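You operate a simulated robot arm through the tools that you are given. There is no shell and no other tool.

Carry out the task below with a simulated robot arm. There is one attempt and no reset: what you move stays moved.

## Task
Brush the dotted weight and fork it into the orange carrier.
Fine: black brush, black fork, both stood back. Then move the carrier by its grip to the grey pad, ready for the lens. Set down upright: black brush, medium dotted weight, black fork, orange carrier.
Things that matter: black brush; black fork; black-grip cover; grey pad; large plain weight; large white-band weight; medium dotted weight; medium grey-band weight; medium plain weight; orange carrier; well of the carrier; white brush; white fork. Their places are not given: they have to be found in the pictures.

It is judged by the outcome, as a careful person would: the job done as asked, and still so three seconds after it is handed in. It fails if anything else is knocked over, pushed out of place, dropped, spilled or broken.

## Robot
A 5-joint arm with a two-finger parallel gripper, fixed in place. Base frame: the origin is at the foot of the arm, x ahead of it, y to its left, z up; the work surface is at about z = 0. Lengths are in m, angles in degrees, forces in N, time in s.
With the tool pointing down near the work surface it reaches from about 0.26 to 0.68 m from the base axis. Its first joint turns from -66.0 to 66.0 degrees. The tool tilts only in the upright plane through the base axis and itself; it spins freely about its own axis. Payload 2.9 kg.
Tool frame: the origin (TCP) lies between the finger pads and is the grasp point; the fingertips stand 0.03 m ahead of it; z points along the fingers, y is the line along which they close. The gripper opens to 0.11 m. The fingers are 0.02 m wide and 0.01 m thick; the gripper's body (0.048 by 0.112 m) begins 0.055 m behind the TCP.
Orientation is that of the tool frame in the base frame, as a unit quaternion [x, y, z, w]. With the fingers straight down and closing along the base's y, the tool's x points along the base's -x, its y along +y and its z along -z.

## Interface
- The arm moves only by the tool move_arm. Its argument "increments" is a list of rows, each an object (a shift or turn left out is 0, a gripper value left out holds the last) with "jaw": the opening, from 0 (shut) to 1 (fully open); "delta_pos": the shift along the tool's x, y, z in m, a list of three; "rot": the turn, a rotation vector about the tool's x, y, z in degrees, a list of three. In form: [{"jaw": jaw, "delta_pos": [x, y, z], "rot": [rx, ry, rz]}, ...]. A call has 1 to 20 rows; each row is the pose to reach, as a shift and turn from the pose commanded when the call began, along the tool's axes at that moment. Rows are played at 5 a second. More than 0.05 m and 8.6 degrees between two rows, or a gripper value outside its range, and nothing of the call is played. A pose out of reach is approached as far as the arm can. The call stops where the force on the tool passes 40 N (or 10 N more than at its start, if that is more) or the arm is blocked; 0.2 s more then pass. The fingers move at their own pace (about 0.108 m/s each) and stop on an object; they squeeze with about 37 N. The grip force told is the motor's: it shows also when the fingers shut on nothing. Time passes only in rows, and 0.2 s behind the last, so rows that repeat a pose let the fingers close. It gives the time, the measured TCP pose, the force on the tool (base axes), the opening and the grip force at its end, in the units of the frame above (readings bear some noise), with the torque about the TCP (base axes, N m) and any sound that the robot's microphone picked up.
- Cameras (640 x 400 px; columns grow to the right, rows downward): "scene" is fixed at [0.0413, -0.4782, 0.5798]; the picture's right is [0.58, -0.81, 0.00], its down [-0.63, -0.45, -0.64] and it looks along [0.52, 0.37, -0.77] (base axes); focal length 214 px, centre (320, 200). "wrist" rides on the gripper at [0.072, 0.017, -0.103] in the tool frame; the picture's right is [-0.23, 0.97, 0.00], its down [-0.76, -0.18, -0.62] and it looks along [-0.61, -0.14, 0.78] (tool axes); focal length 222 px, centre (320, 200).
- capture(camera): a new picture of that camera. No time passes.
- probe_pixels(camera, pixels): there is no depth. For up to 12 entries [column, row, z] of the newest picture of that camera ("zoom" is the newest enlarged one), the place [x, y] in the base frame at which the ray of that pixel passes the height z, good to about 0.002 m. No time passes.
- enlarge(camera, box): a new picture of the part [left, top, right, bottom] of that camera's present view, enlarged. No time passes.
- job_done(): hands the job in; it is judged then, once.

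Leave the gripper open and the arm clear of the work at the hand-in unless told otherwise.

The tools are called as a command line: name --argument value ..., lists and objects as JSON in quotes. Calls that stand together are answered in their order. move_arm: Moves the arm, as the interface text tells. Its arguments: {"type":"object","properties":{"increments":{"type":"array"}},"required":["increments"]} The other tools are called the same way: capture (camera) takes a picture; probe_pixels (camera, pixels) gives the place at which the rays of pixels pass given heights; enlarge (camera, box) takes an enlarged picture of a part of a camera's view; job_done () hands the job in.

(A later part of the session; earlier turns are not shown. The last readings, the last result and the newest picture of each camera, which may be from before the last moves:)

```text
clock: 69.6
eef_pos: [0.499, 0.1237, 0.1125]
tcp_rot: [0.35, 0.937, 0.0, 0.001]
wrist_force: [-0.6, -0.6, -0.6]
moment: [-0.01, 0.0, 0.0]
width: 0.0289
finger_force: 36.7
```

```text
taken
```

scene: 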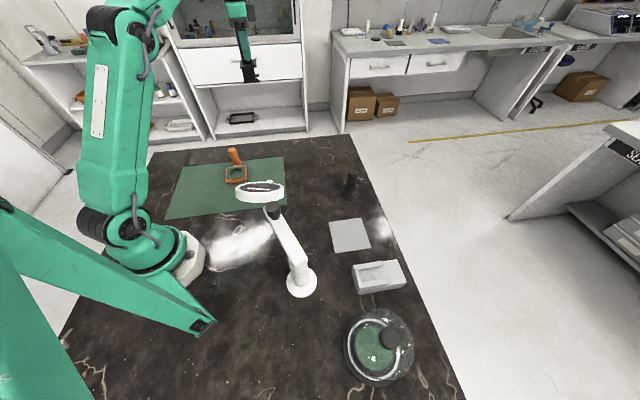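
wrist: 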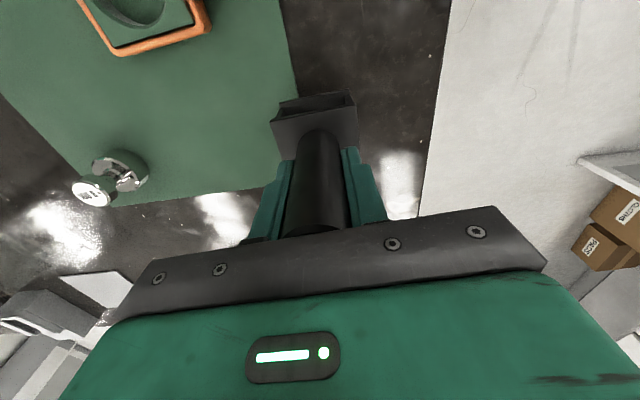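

The weight is at (110,177) in a low view. I'll zoom in and probe its outline.

enlarge --camera "wrist" --box '[65, 135, 160, 220]'

```text
4.71 times, centred on (112, 178) of wrist
```

zoom: 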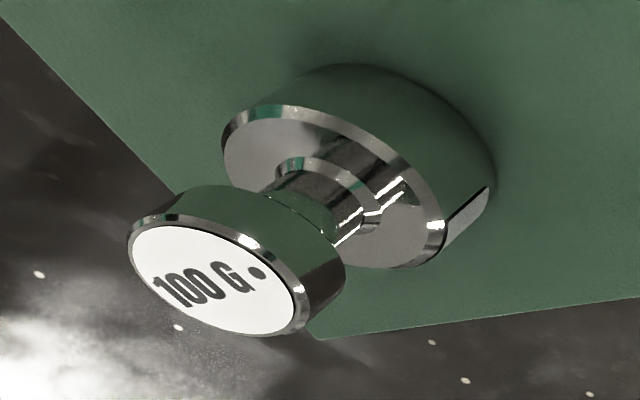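

That's an excellent view: base with chamfer, a small boss, the neck, and the knob with its label. I'll zoom tighter on the neck.

enlarge --camera "wrist" --box '[88, 150, 142, 200]'

probe_pixels --camera "wrist" --pixels '[[89.1, 195, 0.054], [89.1, 195, 0.05], [72.5, 188.5, 0.054], [107, 200, 0.054]]'

```text
8.00 times, centred on (115, 175) of wrist
```

zoom: 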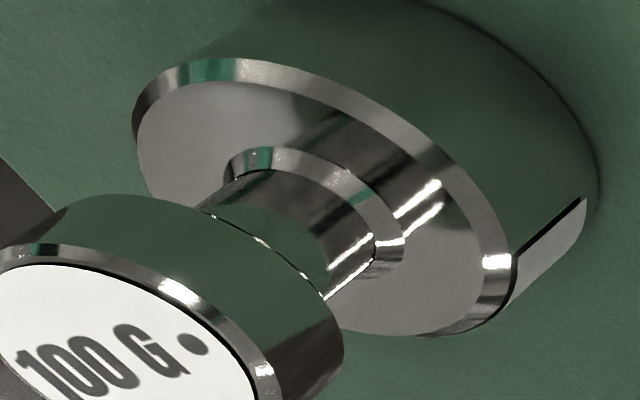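

```text
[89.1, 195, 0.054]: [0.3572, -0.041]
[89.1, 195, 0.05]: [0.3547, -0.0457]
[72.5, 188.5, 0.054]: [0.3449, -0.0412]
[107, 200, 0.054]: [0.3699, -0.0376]
```

I'll probe points along the camera-facing side of the weight at two heights each, to work out knob bottom, boss and base-top heights.

probe_pixels --camera "zoom" --pixels '[[193, 290, 0.054], [257, 234, 0.04], [257, 234, 0.036], [257, 234, 0.044], [320, 180, 0.02], [320, 180, 0.024], [338, 163, 0.02], [395, 114, 0.018], [414, 98, 0.018], [414, 98, 0.014], [486, 36, 0.0], [486, 36, 0.004]]'

```text
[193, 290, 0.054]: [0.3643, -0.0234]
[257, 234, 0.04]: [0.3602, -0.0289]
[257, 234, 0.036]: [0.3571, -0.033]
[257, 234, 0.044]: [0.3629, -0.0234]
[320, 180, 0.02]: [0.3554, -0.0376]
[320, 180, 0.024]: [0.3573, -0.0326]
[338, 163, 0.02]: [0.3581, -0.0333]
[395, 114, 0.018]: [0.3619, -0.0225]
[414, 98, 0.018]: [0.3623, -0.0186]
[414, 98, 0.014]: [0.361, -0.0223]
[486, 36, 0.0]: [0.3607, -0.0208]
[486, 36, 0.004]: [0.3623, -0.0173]
```

The knob spans about z 0.043 to 0.054, the neck about 0.024 to 0.043 with diameter about 0.016, and the base top is at 0.019. So prongs at z≈0.030 will pass with about 5 mm to spare above and below. Next I'll go to a spot where the wrist camera looks straight down on the weight beside the fork, to fix its centre.

move_arm --increments '[{"delta_pos": [0, 0, -0.045]}, {"delta_pos": [0, 0, -0.09]}, {"delta_pos": [-0.02, -0.037, -0.09]}, {"delta_pos": [-0.04, -0.074, -0.09]}, {"delta_pos": [-0.06, -0.111, -0.09]}, {"delta_pos": [-0.082, -0.1493, -0.09]}, {"delta_pos": [-0.082, -0.1493, -0.09]}, {"delta_pos": [-0.082, -0.1493, -0.09]}]'

capture --camera "wrist"

```text
clock: 71.4
eef_pos: [0.4628, -0.0489, 0.2022]
tcp_rot: [0.351, 0.936, 0.0, 0.0]
wrist_force: [-0.7, -0.2, -0.5]
moment: [-0.03, -0.02, -0.01]
width: 0.0286
finger_force: 37.6
```

```text
taken
```

wrist: 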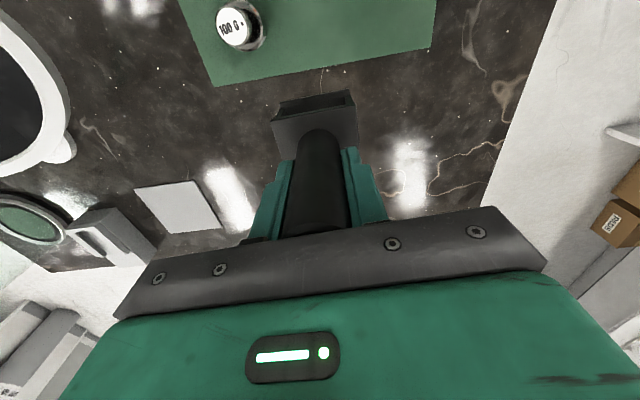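

The weight shows at (240,27), almost straight under the camera. I'll zoom and probe the label centre and edges.

enlarge --camera "wrist" --box '[210, 0, 270, 55]'

```text
7.27 times, centred on (240, 28) of wrist
```

zoom: 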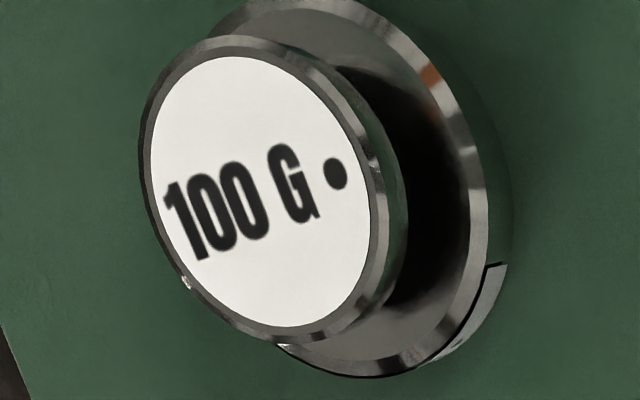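

probe_pixels --camera "zoom" --pixels '[[260, 192, 0.0545], [260, 192, 0.056], [150, 150, 0.0545], [371, 235, 0.0545], [225, 57, 0.0545], [290, 328, 0.0545], [489, 200, 0.0175], [472, 130, 0.0175], [430, 50, 0.0175], [385, 8, 0.0175], [462, 300, 0.0175], [420, 358, 0.0175]]'

```text
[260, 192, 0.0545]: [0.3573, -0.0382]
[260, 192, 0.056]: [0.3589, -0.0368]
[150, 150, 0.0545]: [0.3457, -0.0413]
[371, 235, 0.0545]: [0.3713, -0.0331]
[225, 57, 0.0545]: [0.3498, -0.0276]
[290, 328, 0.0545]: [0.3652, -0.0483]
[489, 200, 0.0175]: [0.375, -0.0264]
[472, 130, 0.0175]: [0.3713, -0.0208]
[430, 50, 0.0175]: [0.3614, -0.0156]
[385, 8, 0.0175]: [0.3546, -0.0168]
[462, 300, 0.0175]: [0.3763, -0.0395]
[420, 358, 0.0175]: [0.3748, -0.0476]
```

The weight's centre comes out at about (0.3575, -0.0372). I'll carry the fork at this height to the pre-insert point (0.3167, -0.0018), 54 mm behind the weight along the slot direction.

move_arm --increments '[{"delta_pos": [0.035, -0.0155, 0]}, {"delta_pos": [0.07, -0.031, 0]}, {"delta_pos": [0.105, -0.0465, 0]}, {"delta_pos": [0.1405, -0.0629, 0]}, {"delta_pos": [0.1405, -0.0629, 0]}, {"delta_pos": [0.1405, -0.0629, 0]}]'

capture --camera "wrist"

enlarge --camera "scene" --box '[200, 90, 320, 220]'

```text
clock: 72.8
eef_pos: [0.317, -0.0011, 0.1979]
tcp_rot: [0.35, 0.937, 0.0, 0.0]
wrist_force: [0.4, 0.1, -0.5]
moment: [0.02, 0.02, 0.04]
width: 0.0288
finger_force: 37.3
```

```text
taken
```

wrist: 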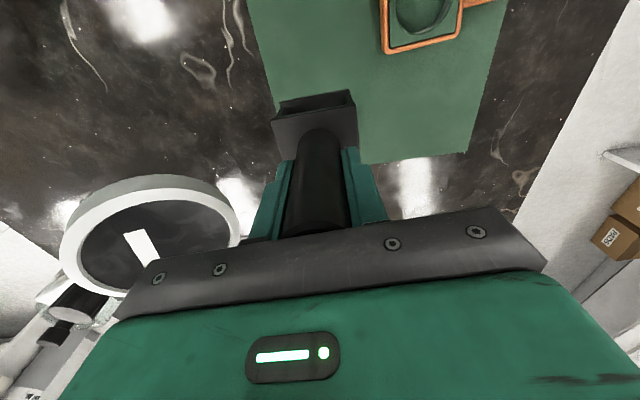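

```text
3.08 times, centred on (260, 155) of scene
```

zoom: 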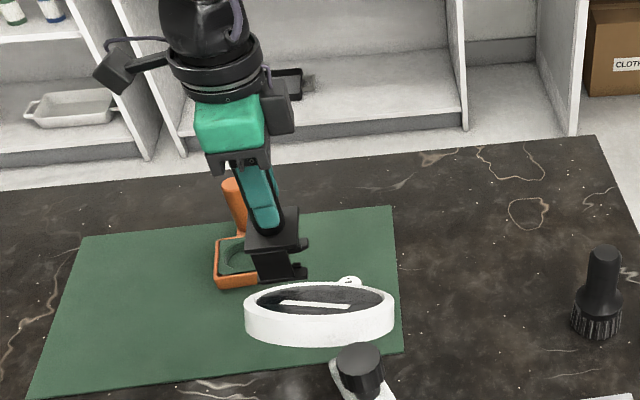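

The pose reads (0.317, -0.0011), which is good. Before lowering near the lens, I'll check the ring's edge position at its likely heights to be sure the gripper body clears it.

probe_pixels --camera "wrist" --pixels '[[240, 235, 0.2], [240, 235, 0.18], [240, 235, 0.165], [62, 240, 0.2], [150, 178, 0.2], [150, 178, 0.165]]'

enlarge --camera "wrist" --box '[40, 150, 270, 310]'

```text
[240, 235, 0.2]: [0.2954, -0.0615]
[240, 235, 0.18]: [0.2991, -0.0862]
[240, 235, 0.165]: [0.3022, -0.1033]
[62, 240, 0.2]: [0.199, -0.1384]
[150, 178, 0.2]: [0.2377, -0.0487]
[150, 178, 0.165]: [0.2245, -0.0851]
```

```text
2.50 times, centred on (155, 230) of wrist
```

zoom: 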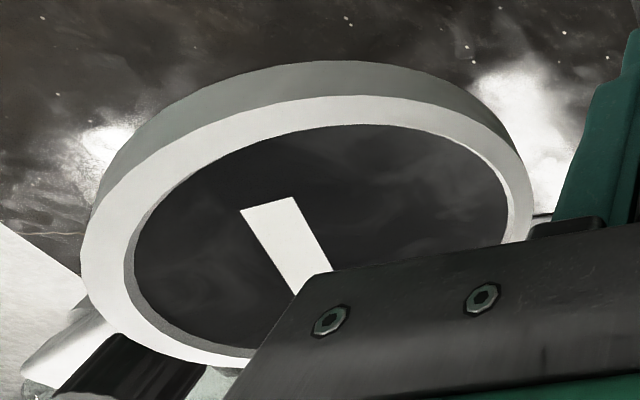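

probe_pixels --camera "scene" --pixels '[[284.1, 188.9, 0.2], [235.2, 189.6, 0.2], [284.1, 188.9, 0.17], [235.2, 189.6, 0.17], [284.1, 188.9, 0.14], [235.2, 189.6, 0.14], [259.6, 182, 0.17], [259.6, 193.5, 0.17]]'

probe_pixels --camera "zoom" --pixels '[[531, 200, 0.17], [82, 270, 0.17], [340, 96, 0.17], [531, 200, 0.14], [82, 270, 0.14], [340, 96, 0.14], [531, 200, 0.2], [82, 270, 0.2], [340, 96, 0.2]]'

```text
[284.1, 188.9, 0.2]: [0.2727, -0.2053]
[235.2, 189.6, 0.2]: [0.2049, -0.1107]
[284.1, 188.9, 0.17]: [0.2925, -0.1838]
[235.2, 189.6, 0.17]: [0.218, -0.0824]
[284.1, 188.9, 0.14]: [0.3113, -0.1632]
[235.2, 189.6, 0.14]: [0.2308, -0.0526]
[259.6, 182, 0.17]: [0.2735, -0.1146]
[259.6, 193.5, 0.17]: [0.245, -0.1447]
```

```text
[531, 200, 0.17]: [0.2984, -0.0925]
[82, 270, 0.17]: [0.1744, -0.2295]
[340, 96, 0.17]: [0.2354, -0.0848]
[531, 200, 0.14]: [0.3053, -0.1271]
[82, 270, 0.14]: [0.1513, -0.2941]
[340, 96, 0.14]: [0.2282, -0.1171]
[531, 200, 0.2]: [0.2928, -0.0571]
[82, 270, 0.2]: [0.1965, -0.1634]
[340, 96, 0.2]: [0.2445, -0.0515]
```

The ring's nearest edge is about (0.298, -0.09) at z≈0.17, leaving over 3 cm to the gripper body throughout the insert. I'll lower to prong height in two stages.

move_arm --increments '[{"delta_pos": [0, 0, 0.025]}, {"delta_pos": [0, 0, 0.05]}, {"delta_pos": [0, 0, 0.07]}, {"delta_pos": [0, 0, 0.08]}, {"delta_pos": [0, 0, 0.08]}, {"delta_pos": [0, 0, 0.08]}]'

enlarge --camera "scene" --box '[210, 120, 310, 220]'

capture --camera "wrist"

```text
clock: 74.2
eef_pos: [0.3155, -0.0013, 0.1161]
tcp_rot: [0.35, 0.937, 0.0, 0.0]
wrist_force: [0.0, -0.4, -1.6]
moment: [-0.04, -0.02, -0.05]
width: 0.0286
finger_force: 37.0
```

```text
4.00 times, centred on (260, 170) of scene
```

zoom: 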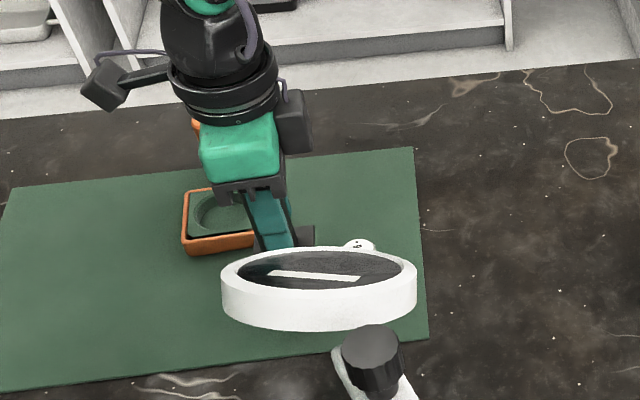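

```text
taken
```

wrist: 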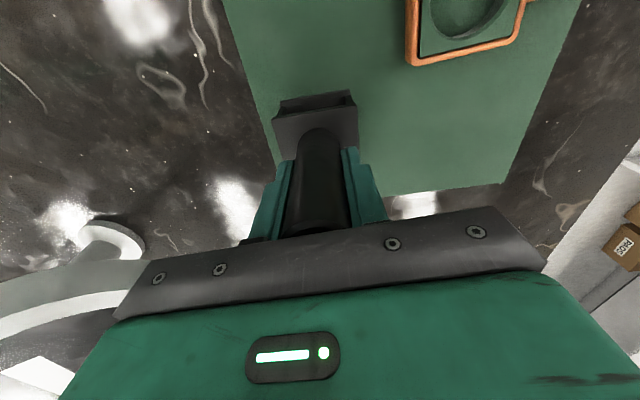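

The reading is z=0.116, slightly low (prongs at about 0.0265), so I'll raise 3 mm. Then I'll advance along the slot direction (tool -x) by 16 mm, so the tips pass under the knob edge, and check the force.

move_arm --increments '[{"delta_pos": [0, 0, -0.003]}, {"delta_pos": [0, 0, -0.003]}, {"delta_pos": [-0.005, 0, -0.003]}, {"delta_pos": [-0.01, 0, -0.003]}, {"delta_pos": [-0.016, 0, -0.003]}, {"delta_pos": [-0.016, 0, -0.003]}]'

enlarge --camera "scene" --box '[240, 150, 300, 200]'

```text
clock: 75.6
eef_pos: [0.3286, -0.0122, 0.1221]
tcp_rot: [0.35, 0.937, 0.001, 0.001]
wrist_force: [-0.6, 0.1, -0.2]
moment: [-0.01, -0.04, 0.02]
width: 0.0287
finger_force: 37.4
```

```text
8.00 times, centred on (270, 175) of scene
```

zoom: 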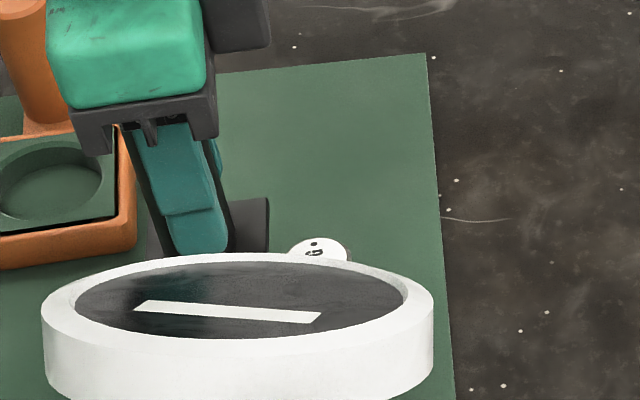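

No contact, and the lateral error is about 0.1 mm. 38 mm remain along the slot. I'll advance 18 mm more, slowly, 1 mm lower.

move_arm --increments '[{"delta_pos": [-0.004, 0, 0.001]}, {"delta_pos": [-0.009, 0, 0.001]}, {"delta_pos": [-0.014, 0, 0.001]}, {"delta_pos": [-0.018, 0, 0.001]}, {"delta_pos": [-0.018, 0, 0.001]}]'

enlarge --camera "scene" --box '[240, 150, 300, 200]'

```text
clock: 76.8
eef_pos: [0.3411, -0.0237, 0.1213]
tcp_rot: [0.35, 0.937, 0.0, 0.0]
wrist_force: [-0.5, 0.2, 0.0]
moment: [-0.02, -0.01, 0.01]
width: 0.0286
finger_force: 37.1
```

```text
8.00 times, centred on (270, 175) of scene
```

zoom: 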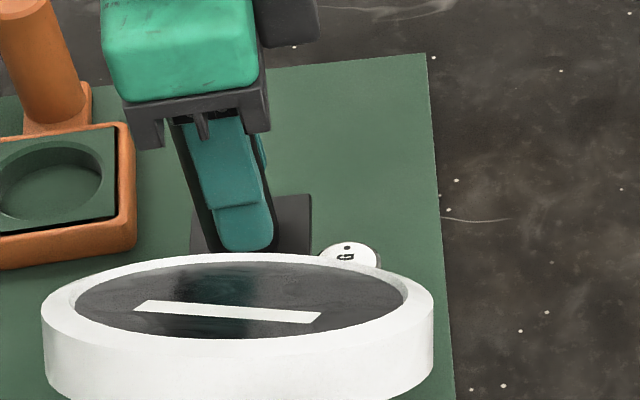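

The picture shows the knob has shifted from (318,250) to (350,255) in this zoom, so the fork has nudged the weight forward about 11 mm instead of swallowing the neck. The weight is still upright. I'll stop here and look at the fork in the wrist view for its alignment.

enlarge --camera "wrist" --box '[255, 80, 375, 180]'

enlarge --camera "scene" --box '[258, 165, 292, 195]'

```text
4.00 times, centred on (315, 130) of wrist
```

zoom: 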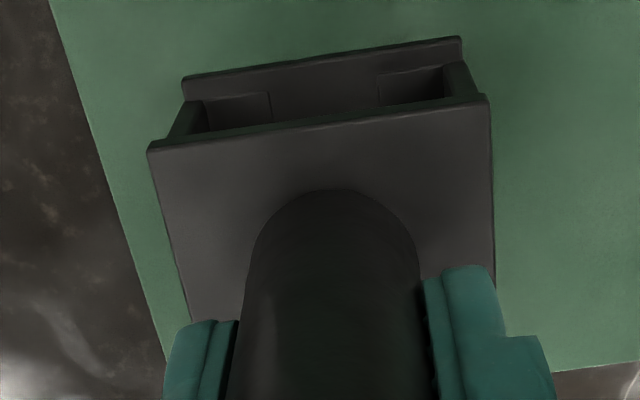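

```text
13.33 times, centred on (275, 180) of scene
```

zoom: 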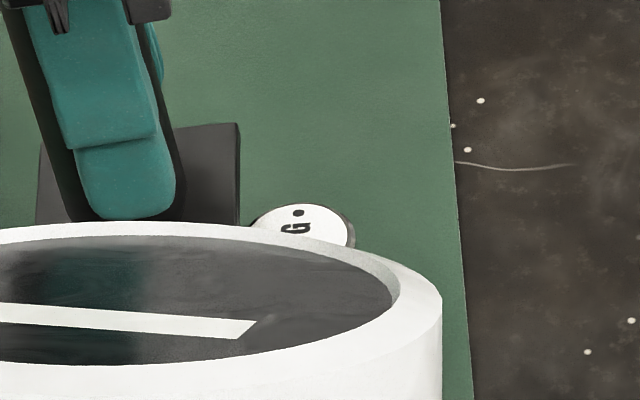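

enlarge --camera "wrist" --box '[255, 80, 375, 180]'

probe_pixels --camera "zoom" --pixels '[[148, 148, 0.0746], [488, 97, 0.0746], [494, 285, 0.0746], [190, 320, 0.0746], [183, 82, 0.036], [461, 42, 0.036], [272, 92, 0.036], [378, 75, 0.036], [272, 121, 0.036], [378, 105, 0.036]]'

probe_pixels --camera "scene" --pixels '[[276.5, 182.5, 0.055], [273, 182.5, 0.055]]'

```text
4.00 times, centred on (315, 130) of wrist
```

zoom: 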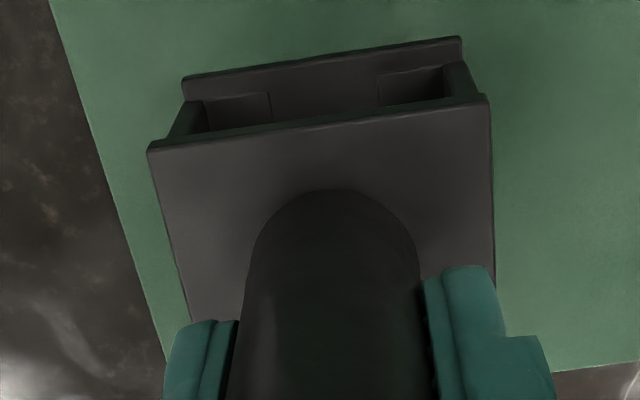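

```text
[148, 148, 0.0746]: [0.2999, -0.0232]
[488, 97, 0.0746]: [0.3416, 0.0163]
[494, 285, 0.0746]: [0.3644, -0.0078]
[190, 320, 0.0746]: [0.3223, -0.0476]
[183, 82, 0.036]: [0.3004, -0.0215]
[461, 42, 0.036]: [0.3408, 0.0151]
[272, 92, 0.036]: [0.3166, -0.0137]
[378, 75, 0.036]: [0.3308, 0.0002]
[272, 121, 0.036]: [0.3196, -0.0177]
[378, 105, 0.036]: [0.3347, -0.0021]
```

```text
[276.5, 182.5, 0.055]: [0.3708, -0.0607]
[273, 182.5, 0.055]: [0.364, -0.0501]
```

The fork has turned about 5.6° in the grip: its sides now run at azimuth -46.6°, not -41°. That explains a prong tip catching the neck. I'll back straight out along the same line and rise, then re-measure the weight from above.

move_arm --increments '[{"delta_pos": [0.009, 0, 0]}, {"delta_pos": [0.018, 0, 0]}, {"delta_pos": [0.027, 0, 0]}, {"delta_pos": [0.036, 0, 0]}, {"delta_pos": [0.036, 0, -0.03]}, {"delta_pos": [0.036, 0, -0.06]}, {"delta_pos": [0.036, 0, -0.08]}, {"delta_pos": [0.036, 0, -0.08]}]'

enlarge --camera "scene" --box '[240, 150, 300, 200]'

```text
clock: 78.6
eef_pos: [0.3162, 0.0011, 0.2011]
tcp_rot: [0.35, 0.937, 0.0, 0.0]
wrist_force: [-0.4, -0.4, -1.0]
moment: [0.03, 0.0, -0.02]
width: 0.0289
finger_force: 37.1
```

```text
8.00 times, centred on (270, 175) of scene
```

zoom: 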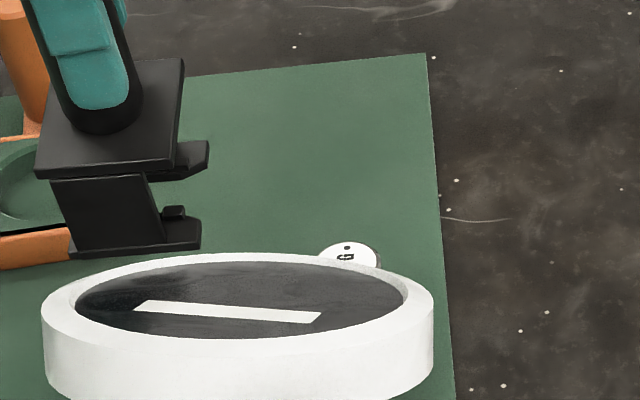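

The weight is standing. I'll go back to the look-down position to re-measure both the weight and the fork's yaw.

move_arm --increments '[{"delta_pos": [-0.0385, 0.015, 0]}, {"delta_pos": [-0.077, 0.03, 0]}, {"delta_pos": [-0.1155, 0.045, 0]}, {"delta_pos": [-0.154, 0.0603, 0]}, {"delta_pos": [-0.154, 0.0603, 0]}, {"delta_pos": [-0.154, 0.0603, 0]}]'

capture --camera "wrist"

enlarge --camera "wrist" --box '[210, 0, 270, 55]'

```text
clock: 80.0
eef_pos: [0.4695, -0.0553, 0.2044]
tcp_rot: [0.35, 0.937, 0.0, 0.0]
wrist_force: [-0.1, 0.5, 0.1]
moment: [0.0, 0.02, -0.01]
width: 0.0287
finger_force: 36.7
```

```text
taken
```

wrist: 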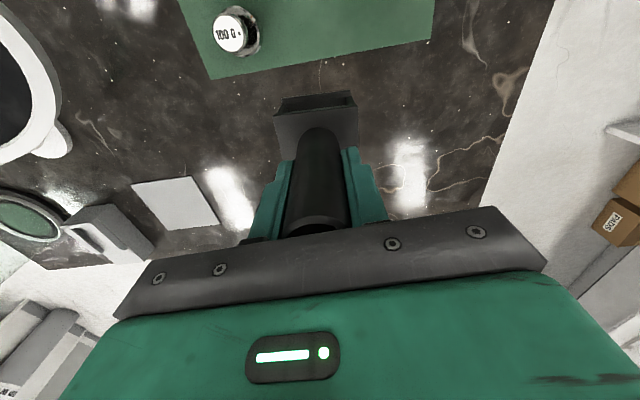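

```text
7.27 times, centred on (240, 28) of wrist
```

zoom: 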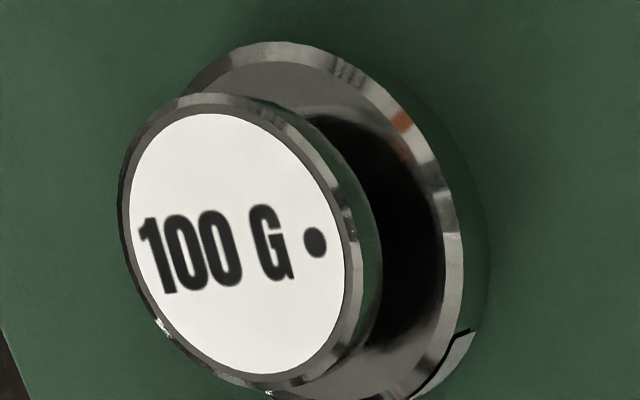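

I notice a light arc near (318,222) on the handle, so I'll check whether the fork has moved in the grip. I'll also probe the label and base ring.

probe_pixels --camera "zoom" --pixels '[[237, 244, 0.055], [129, 200, 0.055], [346, 290, 0.055], [205, 113, 0.055], [270, 375, 0.055], [462, 260, 0.0175], [445, 180, 0.0175], [405, 112, 0.0175], [340, 58, 0.0175], [450, 330, 0.0175], [290, 42, 0.0175]]'

enlarge --camera "wrist" --box '[255, 85, 385, 245]'

```text
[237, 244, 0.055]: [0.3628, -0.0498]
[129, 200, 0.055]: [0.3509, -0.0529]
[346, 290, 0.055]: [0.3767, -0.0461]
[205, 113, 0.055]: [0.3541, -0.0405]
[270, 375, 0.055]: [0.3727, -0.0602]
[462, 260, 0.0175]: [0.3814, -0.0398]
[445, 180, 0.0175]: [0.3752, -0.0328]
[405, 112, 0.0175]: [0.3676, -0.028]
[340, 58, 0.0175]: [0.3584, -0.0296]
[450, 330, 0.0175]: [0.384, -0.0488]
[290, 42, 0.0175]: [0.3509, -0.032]
```

```text
2.50 times, centred on (320, 165) of wrist
```

zoom: 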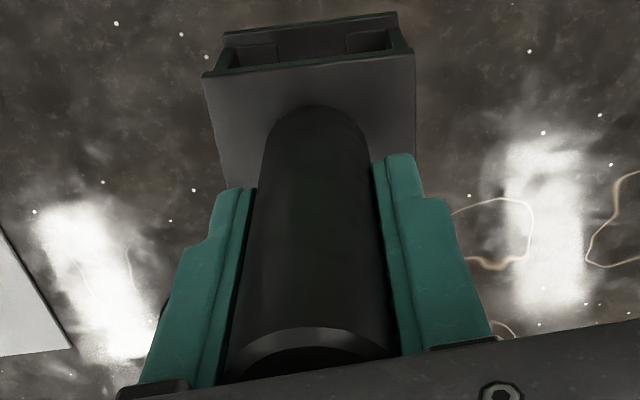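

The weight's centre is now (0.3633, -0.0495) from both the label and base-ring fits. I'll re-measure the fork's yaw and centre line in this same view.

probe_pixels --camera "zoom" --pixels '[[203, 75, 0.1577], [415, 52, 0.1577], [414, 150, 0.1577], [224, 185, 0.1577], [223, 34, 0.119], [397, 13, 0.119]]'

enlarge --camera "wrist" --box '[262, 82, 372, 132]'

```text
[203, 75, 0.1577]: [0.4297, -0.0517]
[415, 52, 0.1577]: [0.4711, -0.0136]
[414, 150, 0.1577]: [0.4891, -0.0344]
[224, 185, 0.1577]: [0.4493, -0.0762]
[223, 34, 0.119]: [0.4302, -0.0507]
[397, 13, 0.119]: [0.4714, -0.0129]
```

```text
5.82 times, centred on (317, 107) of wrist
```

zoom: 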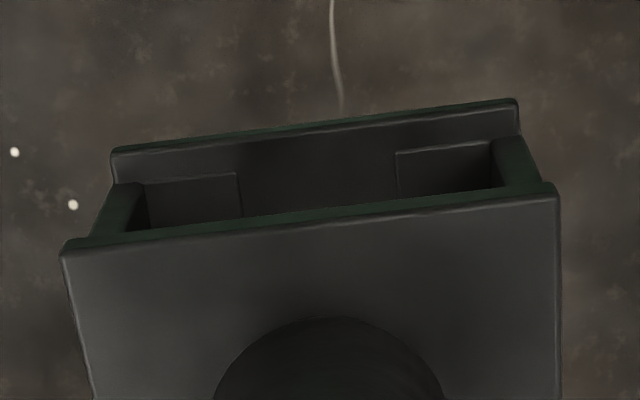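

The fork's slot direction is about -47.4° with its centre line through the tool axis within about 1 mm. I'll go to a new pre-insert point (0.3254, -0.0083) at this height, passing above the weight.

move_arm --increments '[{"delta_pos": [0.035, -0.015, 0]}, {"delta_pos": [0.07, -0.03, 0]}, {"delta_pos": [0.105, -0.045, 0]}, {"delta_pos": [0.1412, -0.0595, 0]}, {"delta_pos": [0.1412, -0.0595, 0.03]}, {"delta_pos": [0.1412, -0.0595, 0.06]}, {"delta_pos": [0.1412, -0.0595, 0.08]}, {"delta_pos": [0.1412, -0.0595, 0.08]}, {"delta_pos": [0.1412, -0.0595, 0.08]}]'

enlarge --camera "wrist" --box '[262, 82, 372, 152]'

enlarge --camera "scene" --box '[240, 150, 300, 200]'

```text
clock: 82.0
eef_pos: [0.3251, -0.0083, 0.1223]
tcp_rot: [0.351, 0.937, 0.0, 0.0]
wrist_force: [0.6, 0.5, -1.1]
moment: [-0.02, -0.01, 0.02]
width: 0.0287
finger_force: 36.9
```

```text
5.71 times, centred on (317, 117) of wrist
```

zoom: 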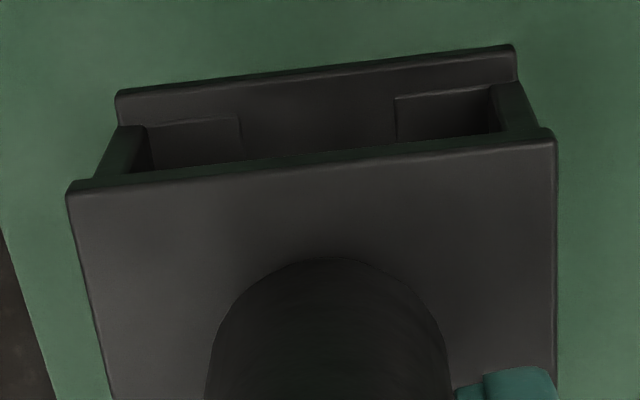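

```text
8.00 times, centred on (270, 175) of scene
```

zoom: 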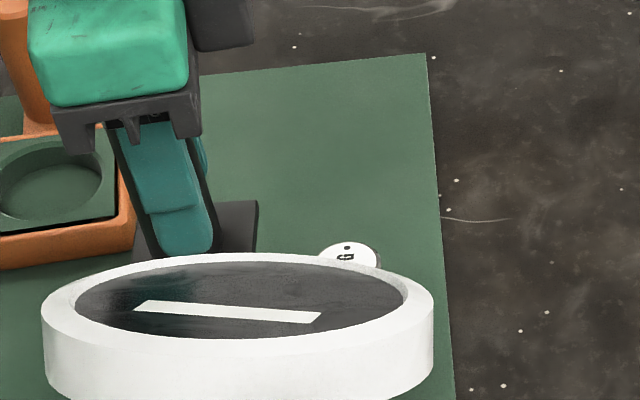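

Lateral position is on target, and z is 0.122 so I'll lower 2 mm. I'll advance 18 mm along the fork's true direction, then check the weight hasn't moved.

move_arm --increments '[{"delta_pos": [0, 0, 0.002]}, {"delta_pos": [-0.005, -0.0006, 0.002]}, {"delta_pos": [-0.0099, -0.0011, 0.002]}, {"delta_pos": [-0.0149, -0.0017, 0.002]}, {"delta_pos": [-0.0179, -0.002, 0.002]}, {"delta_pos": [-0.0179, -0.002, 0.002]}]'

enlarge --camera "scene" --box '[240, 150, 300, 200]'

```text
clock: 83.4
eef_pos: [0.3366, -0.0217, 0.12]
tcp_rot: [0.349, 0.937, 0.0, 0.001]
wrist_force: [0.3, 1.0, -1.2]
moment: [-0.01, 0.03, 0.0]
width: 0.0288
finger_force: 37.0
```

```text
8.00 times, centred on (270, 175) of scene
```

zoom: 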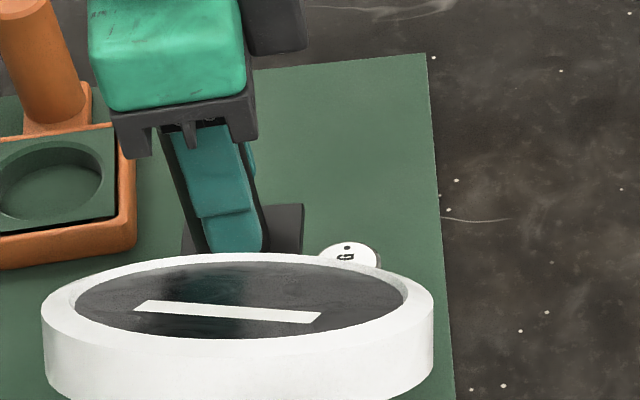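

The weight is unmoved (label at (350,253)). The line is within 0.8 mm, so I'll correct that and advance another 10 mm.

move_arm --increments '[{"delta_pos": [-0.0031, 0.0005, 0]}, {"delta_pos": [-0.0061, 0.0002, 0]}, {"delta_pos": [-0.01, -0.0003, 0]}, {"delta_pos": [-0.01, -0.0003, 0]}]'

enlarge --camera "scene" --box '[240, 150, 300, 200]'

```text
clock: 84.4
eef_pos: [0.3438, -0.0282, 0.1189]
tcp_rot: [0.351, 0.937, 0.0, 0.0]
wrist_force: [-0.6, 0.3, -0.6]
moment: [0.05, 0.01, 0.01]
width: 0.029
finger_force: 37.0
```

```text
8.00 times, centred on (270, 175) of scene
```

zoom: 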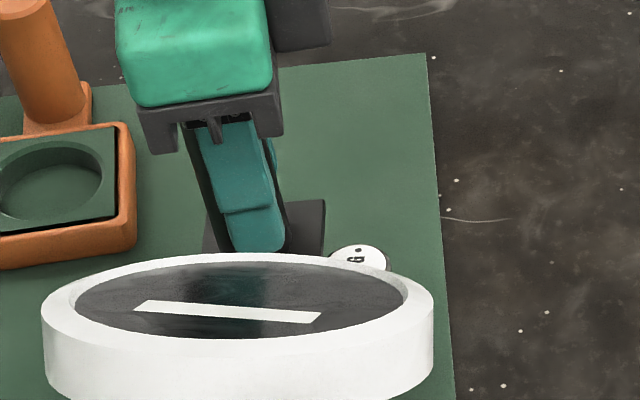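

The label shifted again to (360,256). Working back from the scene pictures, the fork has also slid about 7.5 mm down in the grip since it was lifted, so the prongs are at z≈0.022 and butting the boss on the base, not clearing it. I'll back off 14 mm along the slot and raise 9 mm.

move_arm --increments '[{"delta_pos": [0.005, 0.0006, 0]}, {"delta_pos": [0.01, 0.0011, 0]}, {"delta_pos": [0.0139, 0.0016, 0]}, {"delta_pos": [0.0139, 0.0016, -0.003]}, {"delta_pos": [0.0139, 0.0016, -0.006]}, {"delta_pos": [0.0139, 0.0016, -0.009]}, {"delta_pos": [0.0139, 0.0016, -0.009]}]'

enlarge --camera "scene" --box '[240, 150, 300, 200]'

enlarge --camera "wrist" --box '[255, 85, 385, 245]'

```text
clock: 86.0
eef_pos: [0.3339, -0.017, 0.1292]
tcp_rot: [0.35, 0.937, 0.0, 0.001]
wrist_force: [0.4, -0.3, -0.2]
moment: [-0.02, -0.01, -0.01]
width: 0.0288
finger_force: 37.0
```

```text
8.00 times, centred on (270, 175) of scene
```

zoom: 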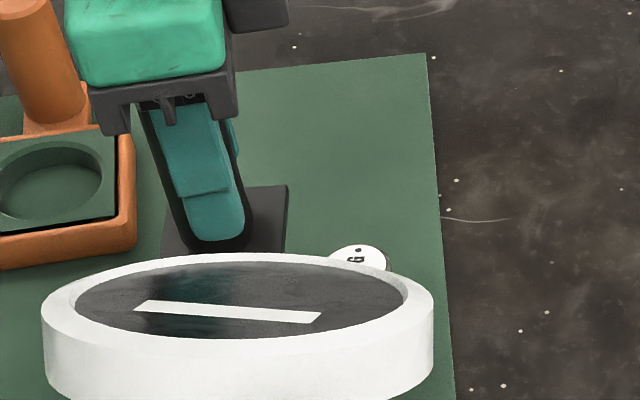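

```text
2.50 times, centred on (320, 165) of wrist
```

zoom: 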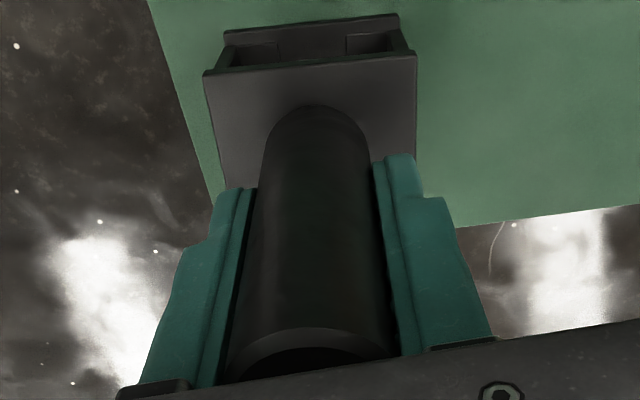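

Now the prongs are at about z 0.0316 (between boss top 0.0235 and knob bottom 0.043), with lateral error about 0.4 mm. I'll advance 26 mm and check whether the knob stays put this time.

move_arm --increments '[{"delta_pos": [-0.005, -0.0006, 0]}, {"delta_pos": [-0.01, -0.0011, 0]}, {"delta_pos": [-0.0149, -0.0017, 0]}, {"delta_pos": [-0.0199, -0.0022, 0]}, {"delta_pos": [-0.0258, -0.0029, 0]}, {"delta_pos": [-0.0258, -0.0029, 0]}]'

enlarge --camera "scene" --box '[240, 150, 300, 200]'

```text
clock: 87.4
eef_pos: [0.3532, -0.0365, 0.1276]
tcp_rot: [0.35, 0.937, -0.001, 0.0]
wrist_force: [0.1, 0.9, -0.3]
moment: [-0.01, -0.03, -0.02]
width: 0.0288
finger_force: 36.9
```

```text
8.00 times, centred on (270, 175) of scene
```

zoom: 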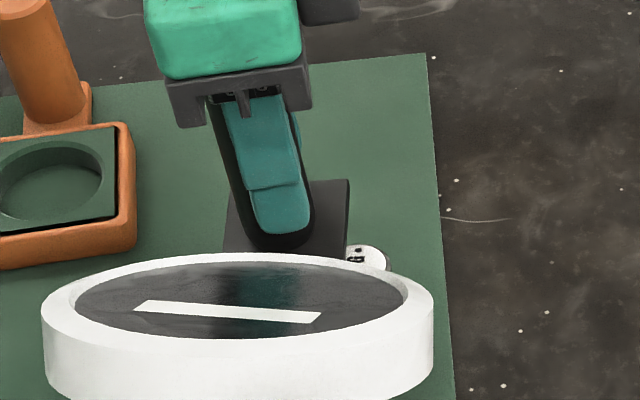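

Now the knob is going under the top plate and hasn't moved (right edge still at 388). I'll advance another 13 mm.

move_arm --increments '[{"delta_pos": [-0.004, -0.0004, 0]}, {"delta_pos": [-0.008, -0.0009, 0]}, {"delta_pos": [-0.0129, -0.0014, 0]}, {"delta_pos": [-0.0129, -0.0014, 0]}]'

enlarge --camera "scene" --box '[240, 150, 300, 200]'

```text
clock: 88.4
eef_pos: [0.3622, -0.0462, 0.129]
tcp_rot: [0.35, 0.937, 0.0, 0.0]
wrist_force: [0.3, -0.3, 0.2]
moment: [-0.01, -0.03, 0.01]
width: 0.0289
finger_force: 37.3
```

```text
8.00 times, centred on (270, 175) of scene
```

zoom: 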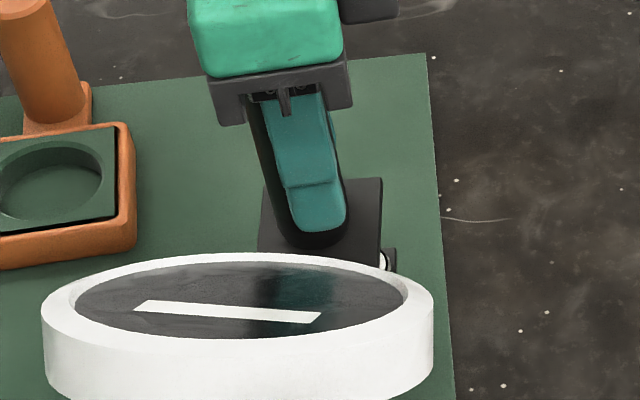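

Only a sliver of the label shows beyond the top plate. About 7 mm to go, so I'll advance it.

move_arm --increments '[{"delta_pos": [-0.004, -0.0004, 0]}, {"delta_pos": [-0.0072, -0.0008, 0]}, {"delta_pos": [-0.0072, -0.0008, 0]}, {"delta_pos": [-0.0072, -0.0008, 0]}]'

enlarge --camera "scene" --box '[240, 150, 300, 200]'

capture --camera "wrist"

enlarge --camera "wrist" --box '[262, 82, 372, 132]'

```text
clock: 89.4
eef_pos: [0.3673, -0.0509, 0.1291]
tcp_rot: [0.35, 0.937, 0.0, 0.0]
wrist_force: [-0.4, 0.0, -1.2]
moment: [0.02, -0.01, 0.04]
width: 0.0288
finger_force: 37.1
```

```text
8.00 times, centred on (270, 175) of scene
```

zoom: 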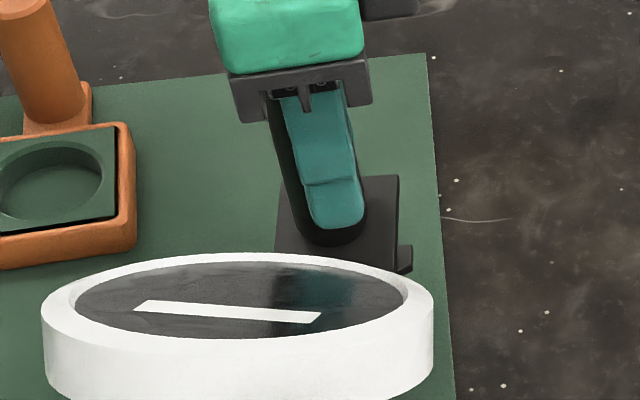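

```text
taken
```

wrist: 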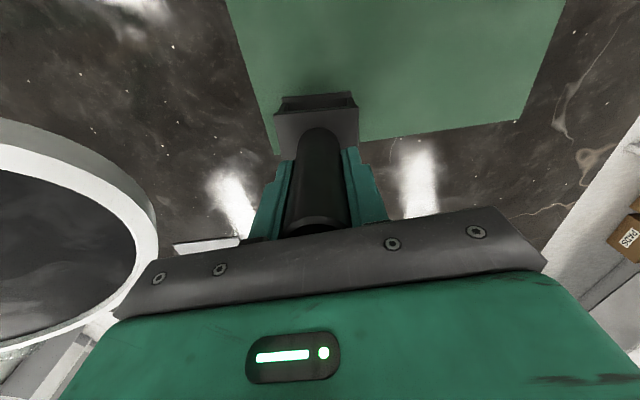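

```text
5.82 times, centred on (317, 107) of wrist
```

zoom: 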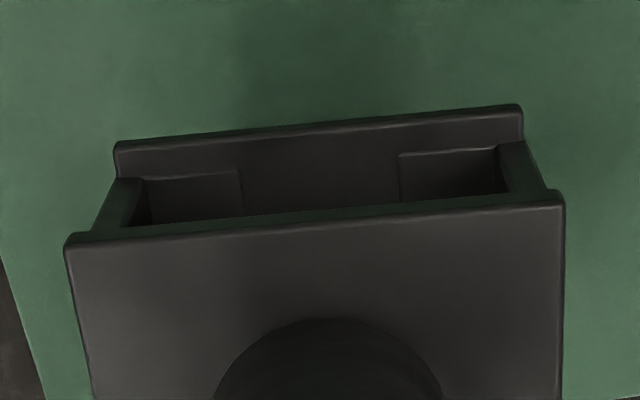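

The knob is fully inside, centred under the fork. I'll lift slowly, 3 to 5 mm per step, by 25 mm.

move_arm --increments '[{"delta_pos": [0, 0, -0.002]}, {"delta_pos": [0, 0, -0.004]}, {"delta_pos": [0, 0, -0.006]}, {"delta_pos": [0, 0, -0.008]}, {"delta_pos": [0, 0, -0.01]}, {"delta_pos": [0, 0, -0.013]}, {"delta_pos": [0, 0, -0.017]}, {"delta_pos": [0, 0, -0.021]}, {"delta_pos": [0, 0, -0.025]}, {"delta_pos": [0, 0, -0.03]}, {"delta_pos": [0, 0, -0.03]}]'

enlarge --camera "scene" --box '[240, 150, 300, 200]'

```text
clock: 91.8
eef_pos: [0.3653, -0.0519, 0.1584]
tcp_rot: [0.35, 0.937, 0.0, 0.0]
wrist_force: [-0.6, 0.2, -1.8]
moment: [0.01, 0.02, 0.02]
width: 0.029
finger_force: 37.0
```

```text
8.00 times, centred on (270, 175) of scene
```

zoom: 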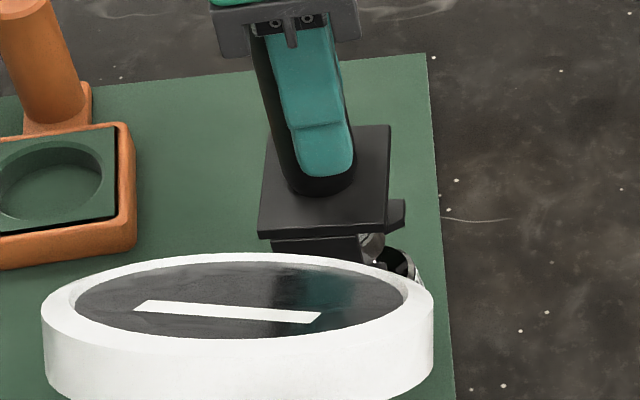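

Something shiny shows at (372,245) and (405,268), so the weight appears to be in the fork, perhaps leaning. I'll zoom in.

enlarge --camera "scene" --box '[268, 165, 298, 195]'

```text
13.33 times, centred on (283, 180) of scene
```

zoom: 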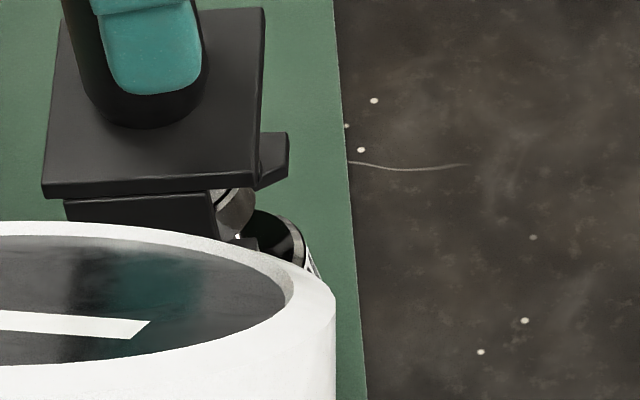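

Part of it is still hidden by the lens. I'll raise another 40 mm gently to see the hanging weight fully.

move_arm --increments '[{"delta_pos": [0, 0, -0.003]}, {"delta_pos": [0, 0, -0.007]}, {"delta_pos": [0, 0, -0.012]}, {"delta_pos": [0, 0, -0.017]}, {"delta_pos": [0, 0, -0.022]}, {"delta_pos": [0, 0, -0.027]}, {"delta_pos": [0, 0, -0.032]}, {"delta_pos": [0, 0, -0.036]}, {"delta_pos": [0, 0, -0.039]}, {"delta_pos": [0, 0, -0.04]}, {"delta_pos": [0, 0, -0.04]}]'

enlarge --camera "scene" --box '[258, 145, 298, 185]'

```text
clock: 94.2
eef_pos: [0.3663, -0.0513, 0.1981]
tcp_rot: [0.351, 0.936, 0.0, 0.001]
wrist_force: [-0.1, 0.6, -2.4]
moment: [0.01, -0.02, 0.0]
width: 0.0291
finger_force: 37.7
```

```text
10.00 times, centred on (278, 165) of scene
```

zoom: 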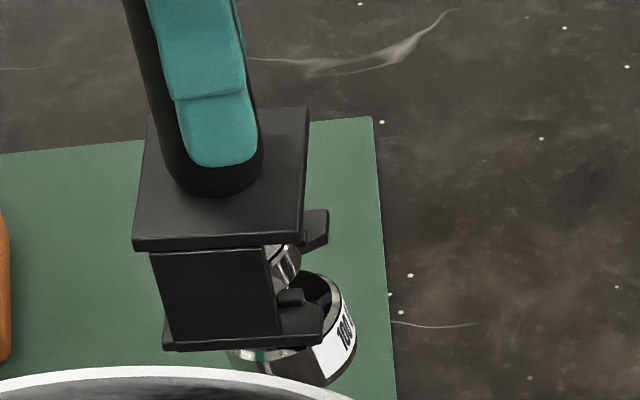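

The weight is lifted but leaning: its knob front is sitting on the bumps, so it isn't far enough in. I'll lower it gently back onto the mat, push the fork a few millimetres deeper, and lift again.

move_arm --increments '[{"delta_pos": [0, 0, 0.005]}, {"delta_pos": [0, 0, 0.012]}, {"delta_pos": [0, 0, 0.019]}, {"delta_pos": [0, 0, 0.026]}, {"delta_pos": [0, 0, 0.033]}, {"delta_pos": [0, 0, 0.04]}, {"delta_pos": [0, 0, 0.046]}, {"delta_pos": [0, 0, 0.051]}, {"delta_pos": [0, 0, 0.055]}, {"delta_pos": [0, 0, 0.058]}, {"delta_pos": [0, 0, 0.061]}, {"delta_pos": [0, 0, 0.064]}, {"delta_pos": [0, 0, 0.067]}, {"delta_pos": [0, 0, 0.07]}, {"delta_pos": [0, 0, 0.07]}]'

enlarge --camera "scene" --box '[258, 155, 298, 195]'

```text
clock: 97.4
eef_pos: [0.367, -0.051, 0.1291]
tcp_rot: [0.35, 0.937, 0.001, 0.0]
wrist_force: [-0.8, -0.7, -0.7]
moment: [0.0, 0.0, -0.03]
width: 0.0289
finger_force: 36.6
```

```text
10.00 times, centred on (278, 175) of scene
```

zoom: 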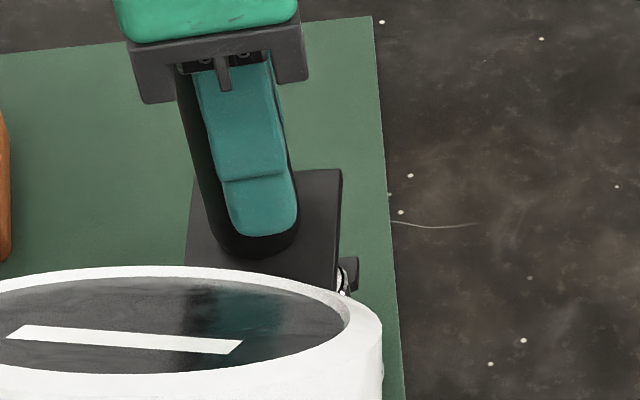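

The weight is back down, now about 7 mm forward of the fork's centre. I'll advance 11 mm along the slot so the neck seats near the slot's end.

move_arm --increments '[{"delta_pos": [-0.003, -0.0003, 0]}, {"delta_pos": [-0.006, -0.0007, 0]}, {"delta_pos": [-0.009, -0.001, 0]}, {"delta_pos": [-0.0109, -0.0012, 0]}, {"delta_pos": [-0.0109, -0.0012, 0]}]'

enlarge --camera "scene" --box '[258, 155, 298, 195]'

```text
clock: 98.6
eef_pos: [0.3732, -0.0598, 0.1296]
tcp_rot: [0.35, 0.937, 0.0, 0.0]
wrist_force: [0.1, 0.4, -0.7]
moment: [0.02, 0.01, 0.01]
width: 0.0289
finger_force: 36.7
```

```text
10.00 times, centred on (278, 175) of scene
```

zoom: 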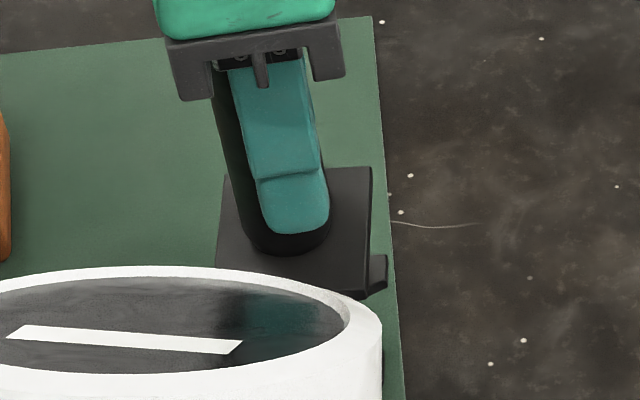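

The knob is hidden inside. I'll lift slowly again, 30 mm then more, and check the hang.

move_arm --increments '[{"delta_pos": [0, 0, -0.002]}, {"delta_pos": [0, 0, -0.004]}, {"delta_pos": [0, 0, -0.006]}, {"delta_pos": [0, 0, -0.008]}, {"delta_pos": [0, 0, -0.01]}, {"delta_pos": [0, 0, -0.013]}, {"delta_pos": [0, 0, -0.017]}, {"delta_pos": [0, 0, -0.022]}, {"delta_pos": [0, 0, -0.028]}, {"delta_pos": [0, 0, -0.035]}, {"delta_pos": [0, 0, -0.042]}, {"delta_pos": [0, 0, -0.049]}, {"delta_pos": [0, 0, -0.056]}, {"delta_pos": [0, 0, -0.062]}, {"delta_pos": [0, 0, -0.067]}, {"delta_pos": [0, 0, -0.07]}, {"delta_pos": [0, 0, -0.07]}]'

enlarge --camera "scene" --box '[258, 145, 298, 185]'

```text
clock: 102.2
eef_pos: [0.3727, -0.0612, 0.199]
tcp_rot: [0.35, 0.937, 0.001, 0.0]
wrist_force: [-0.3, 0.3, -1.5]
moment: [-0.01, -0.04, -0.04]
width: 0.0291
finger_force: 36.5
```

```text
10.00 times, centred on (278, 165) of scene
```

zoom: 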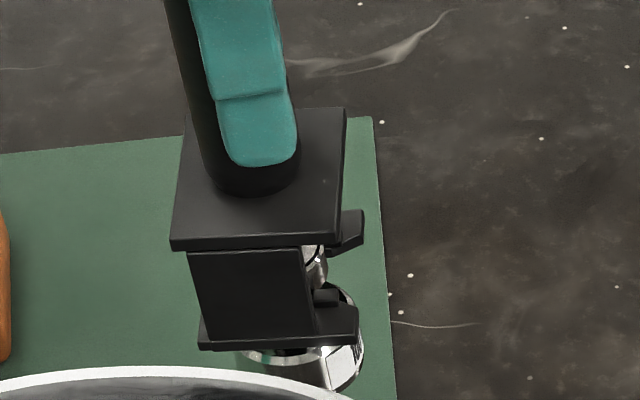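

It hangs much straighter now. I'll zoom in to be sure it's level.

enlarge --camera "scene" --box '[270, 162, 294, 186]'

```text
16.00 times, centred on (282, 174) of scene
```

zoom: 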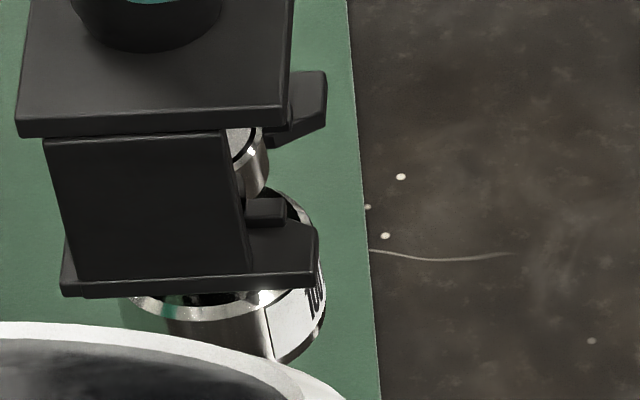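

The weight hangs nearly level with its knob behind the bumps. Next I'll carry it gently (ramped speed) to (0.445, 0.122), where the wrist camera looks straight down on the carrier's well.

move_arm --increments '[{"delta_pos": [0.0013, 0.0037, -0.002]}, {"delta_pos": [0.0039, 0.0111, -0.005]}, {"delta_pos": [0.0079, 0.0222, -0.009]}, {"delta_pos": [0.0131, 0.0371, -0.013]}, {"delta_pos": [0.0197, 0.0556, -0.017]}, {"delta_pos": [0.0263, 0.0741, -0.02]}, {"delta_pos": [0.0329, 0.0927, -0.02]}, {"delta_pos": [0.0394, 0.1112, -0.02]}, {"delta_pos": [0.046, 0.1297, -0.02]}, {"delta_pos": [0.0526, 0.1482, -0.02]}, {"delta_pos": [0.0578, 0.1631, -0.02]}, {"delta_pos": [0.0618, 0.1742, -0.02]}, {"delta_pos": [0.0644, 0.1816, -0.02]}, {"delta_pos": [0.0657, 0.1853, -0.02]}, {"delta_pos": [0.0657, 0.1853, -0.02]}]'

capture --camera "wrist"

enlarge --camera "scene" --box '[220, 100, 300, 180]'

```text
clock: 105.4
eef_pos: [0.4462, 0.1226, 0.2182]
tcp_rot: [0.351, 0.937, 0.0, 0.0]
wrist_force: [0.6, -0.1, -1.5]
moment: [0.04, -0.03, 0.01]
width: 0.029
finger_force: 37.3
```

```text
taken
```

wrist: 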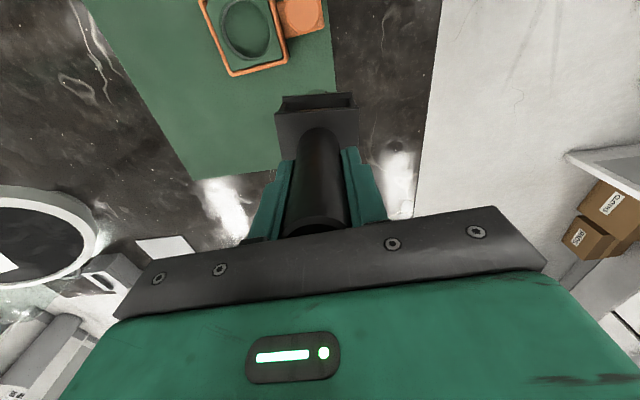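

```text
5.00 times, centred on (260, 140) of scene
```

zoom: 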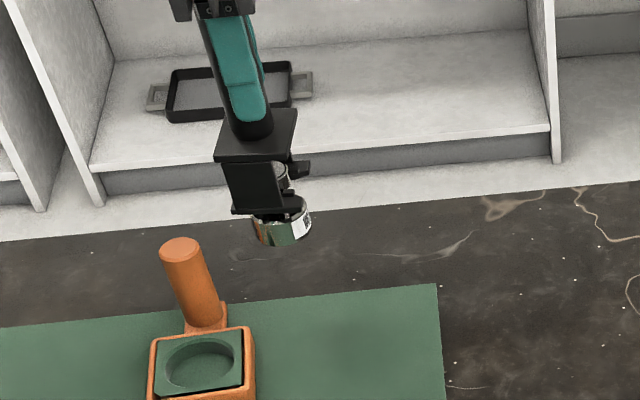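

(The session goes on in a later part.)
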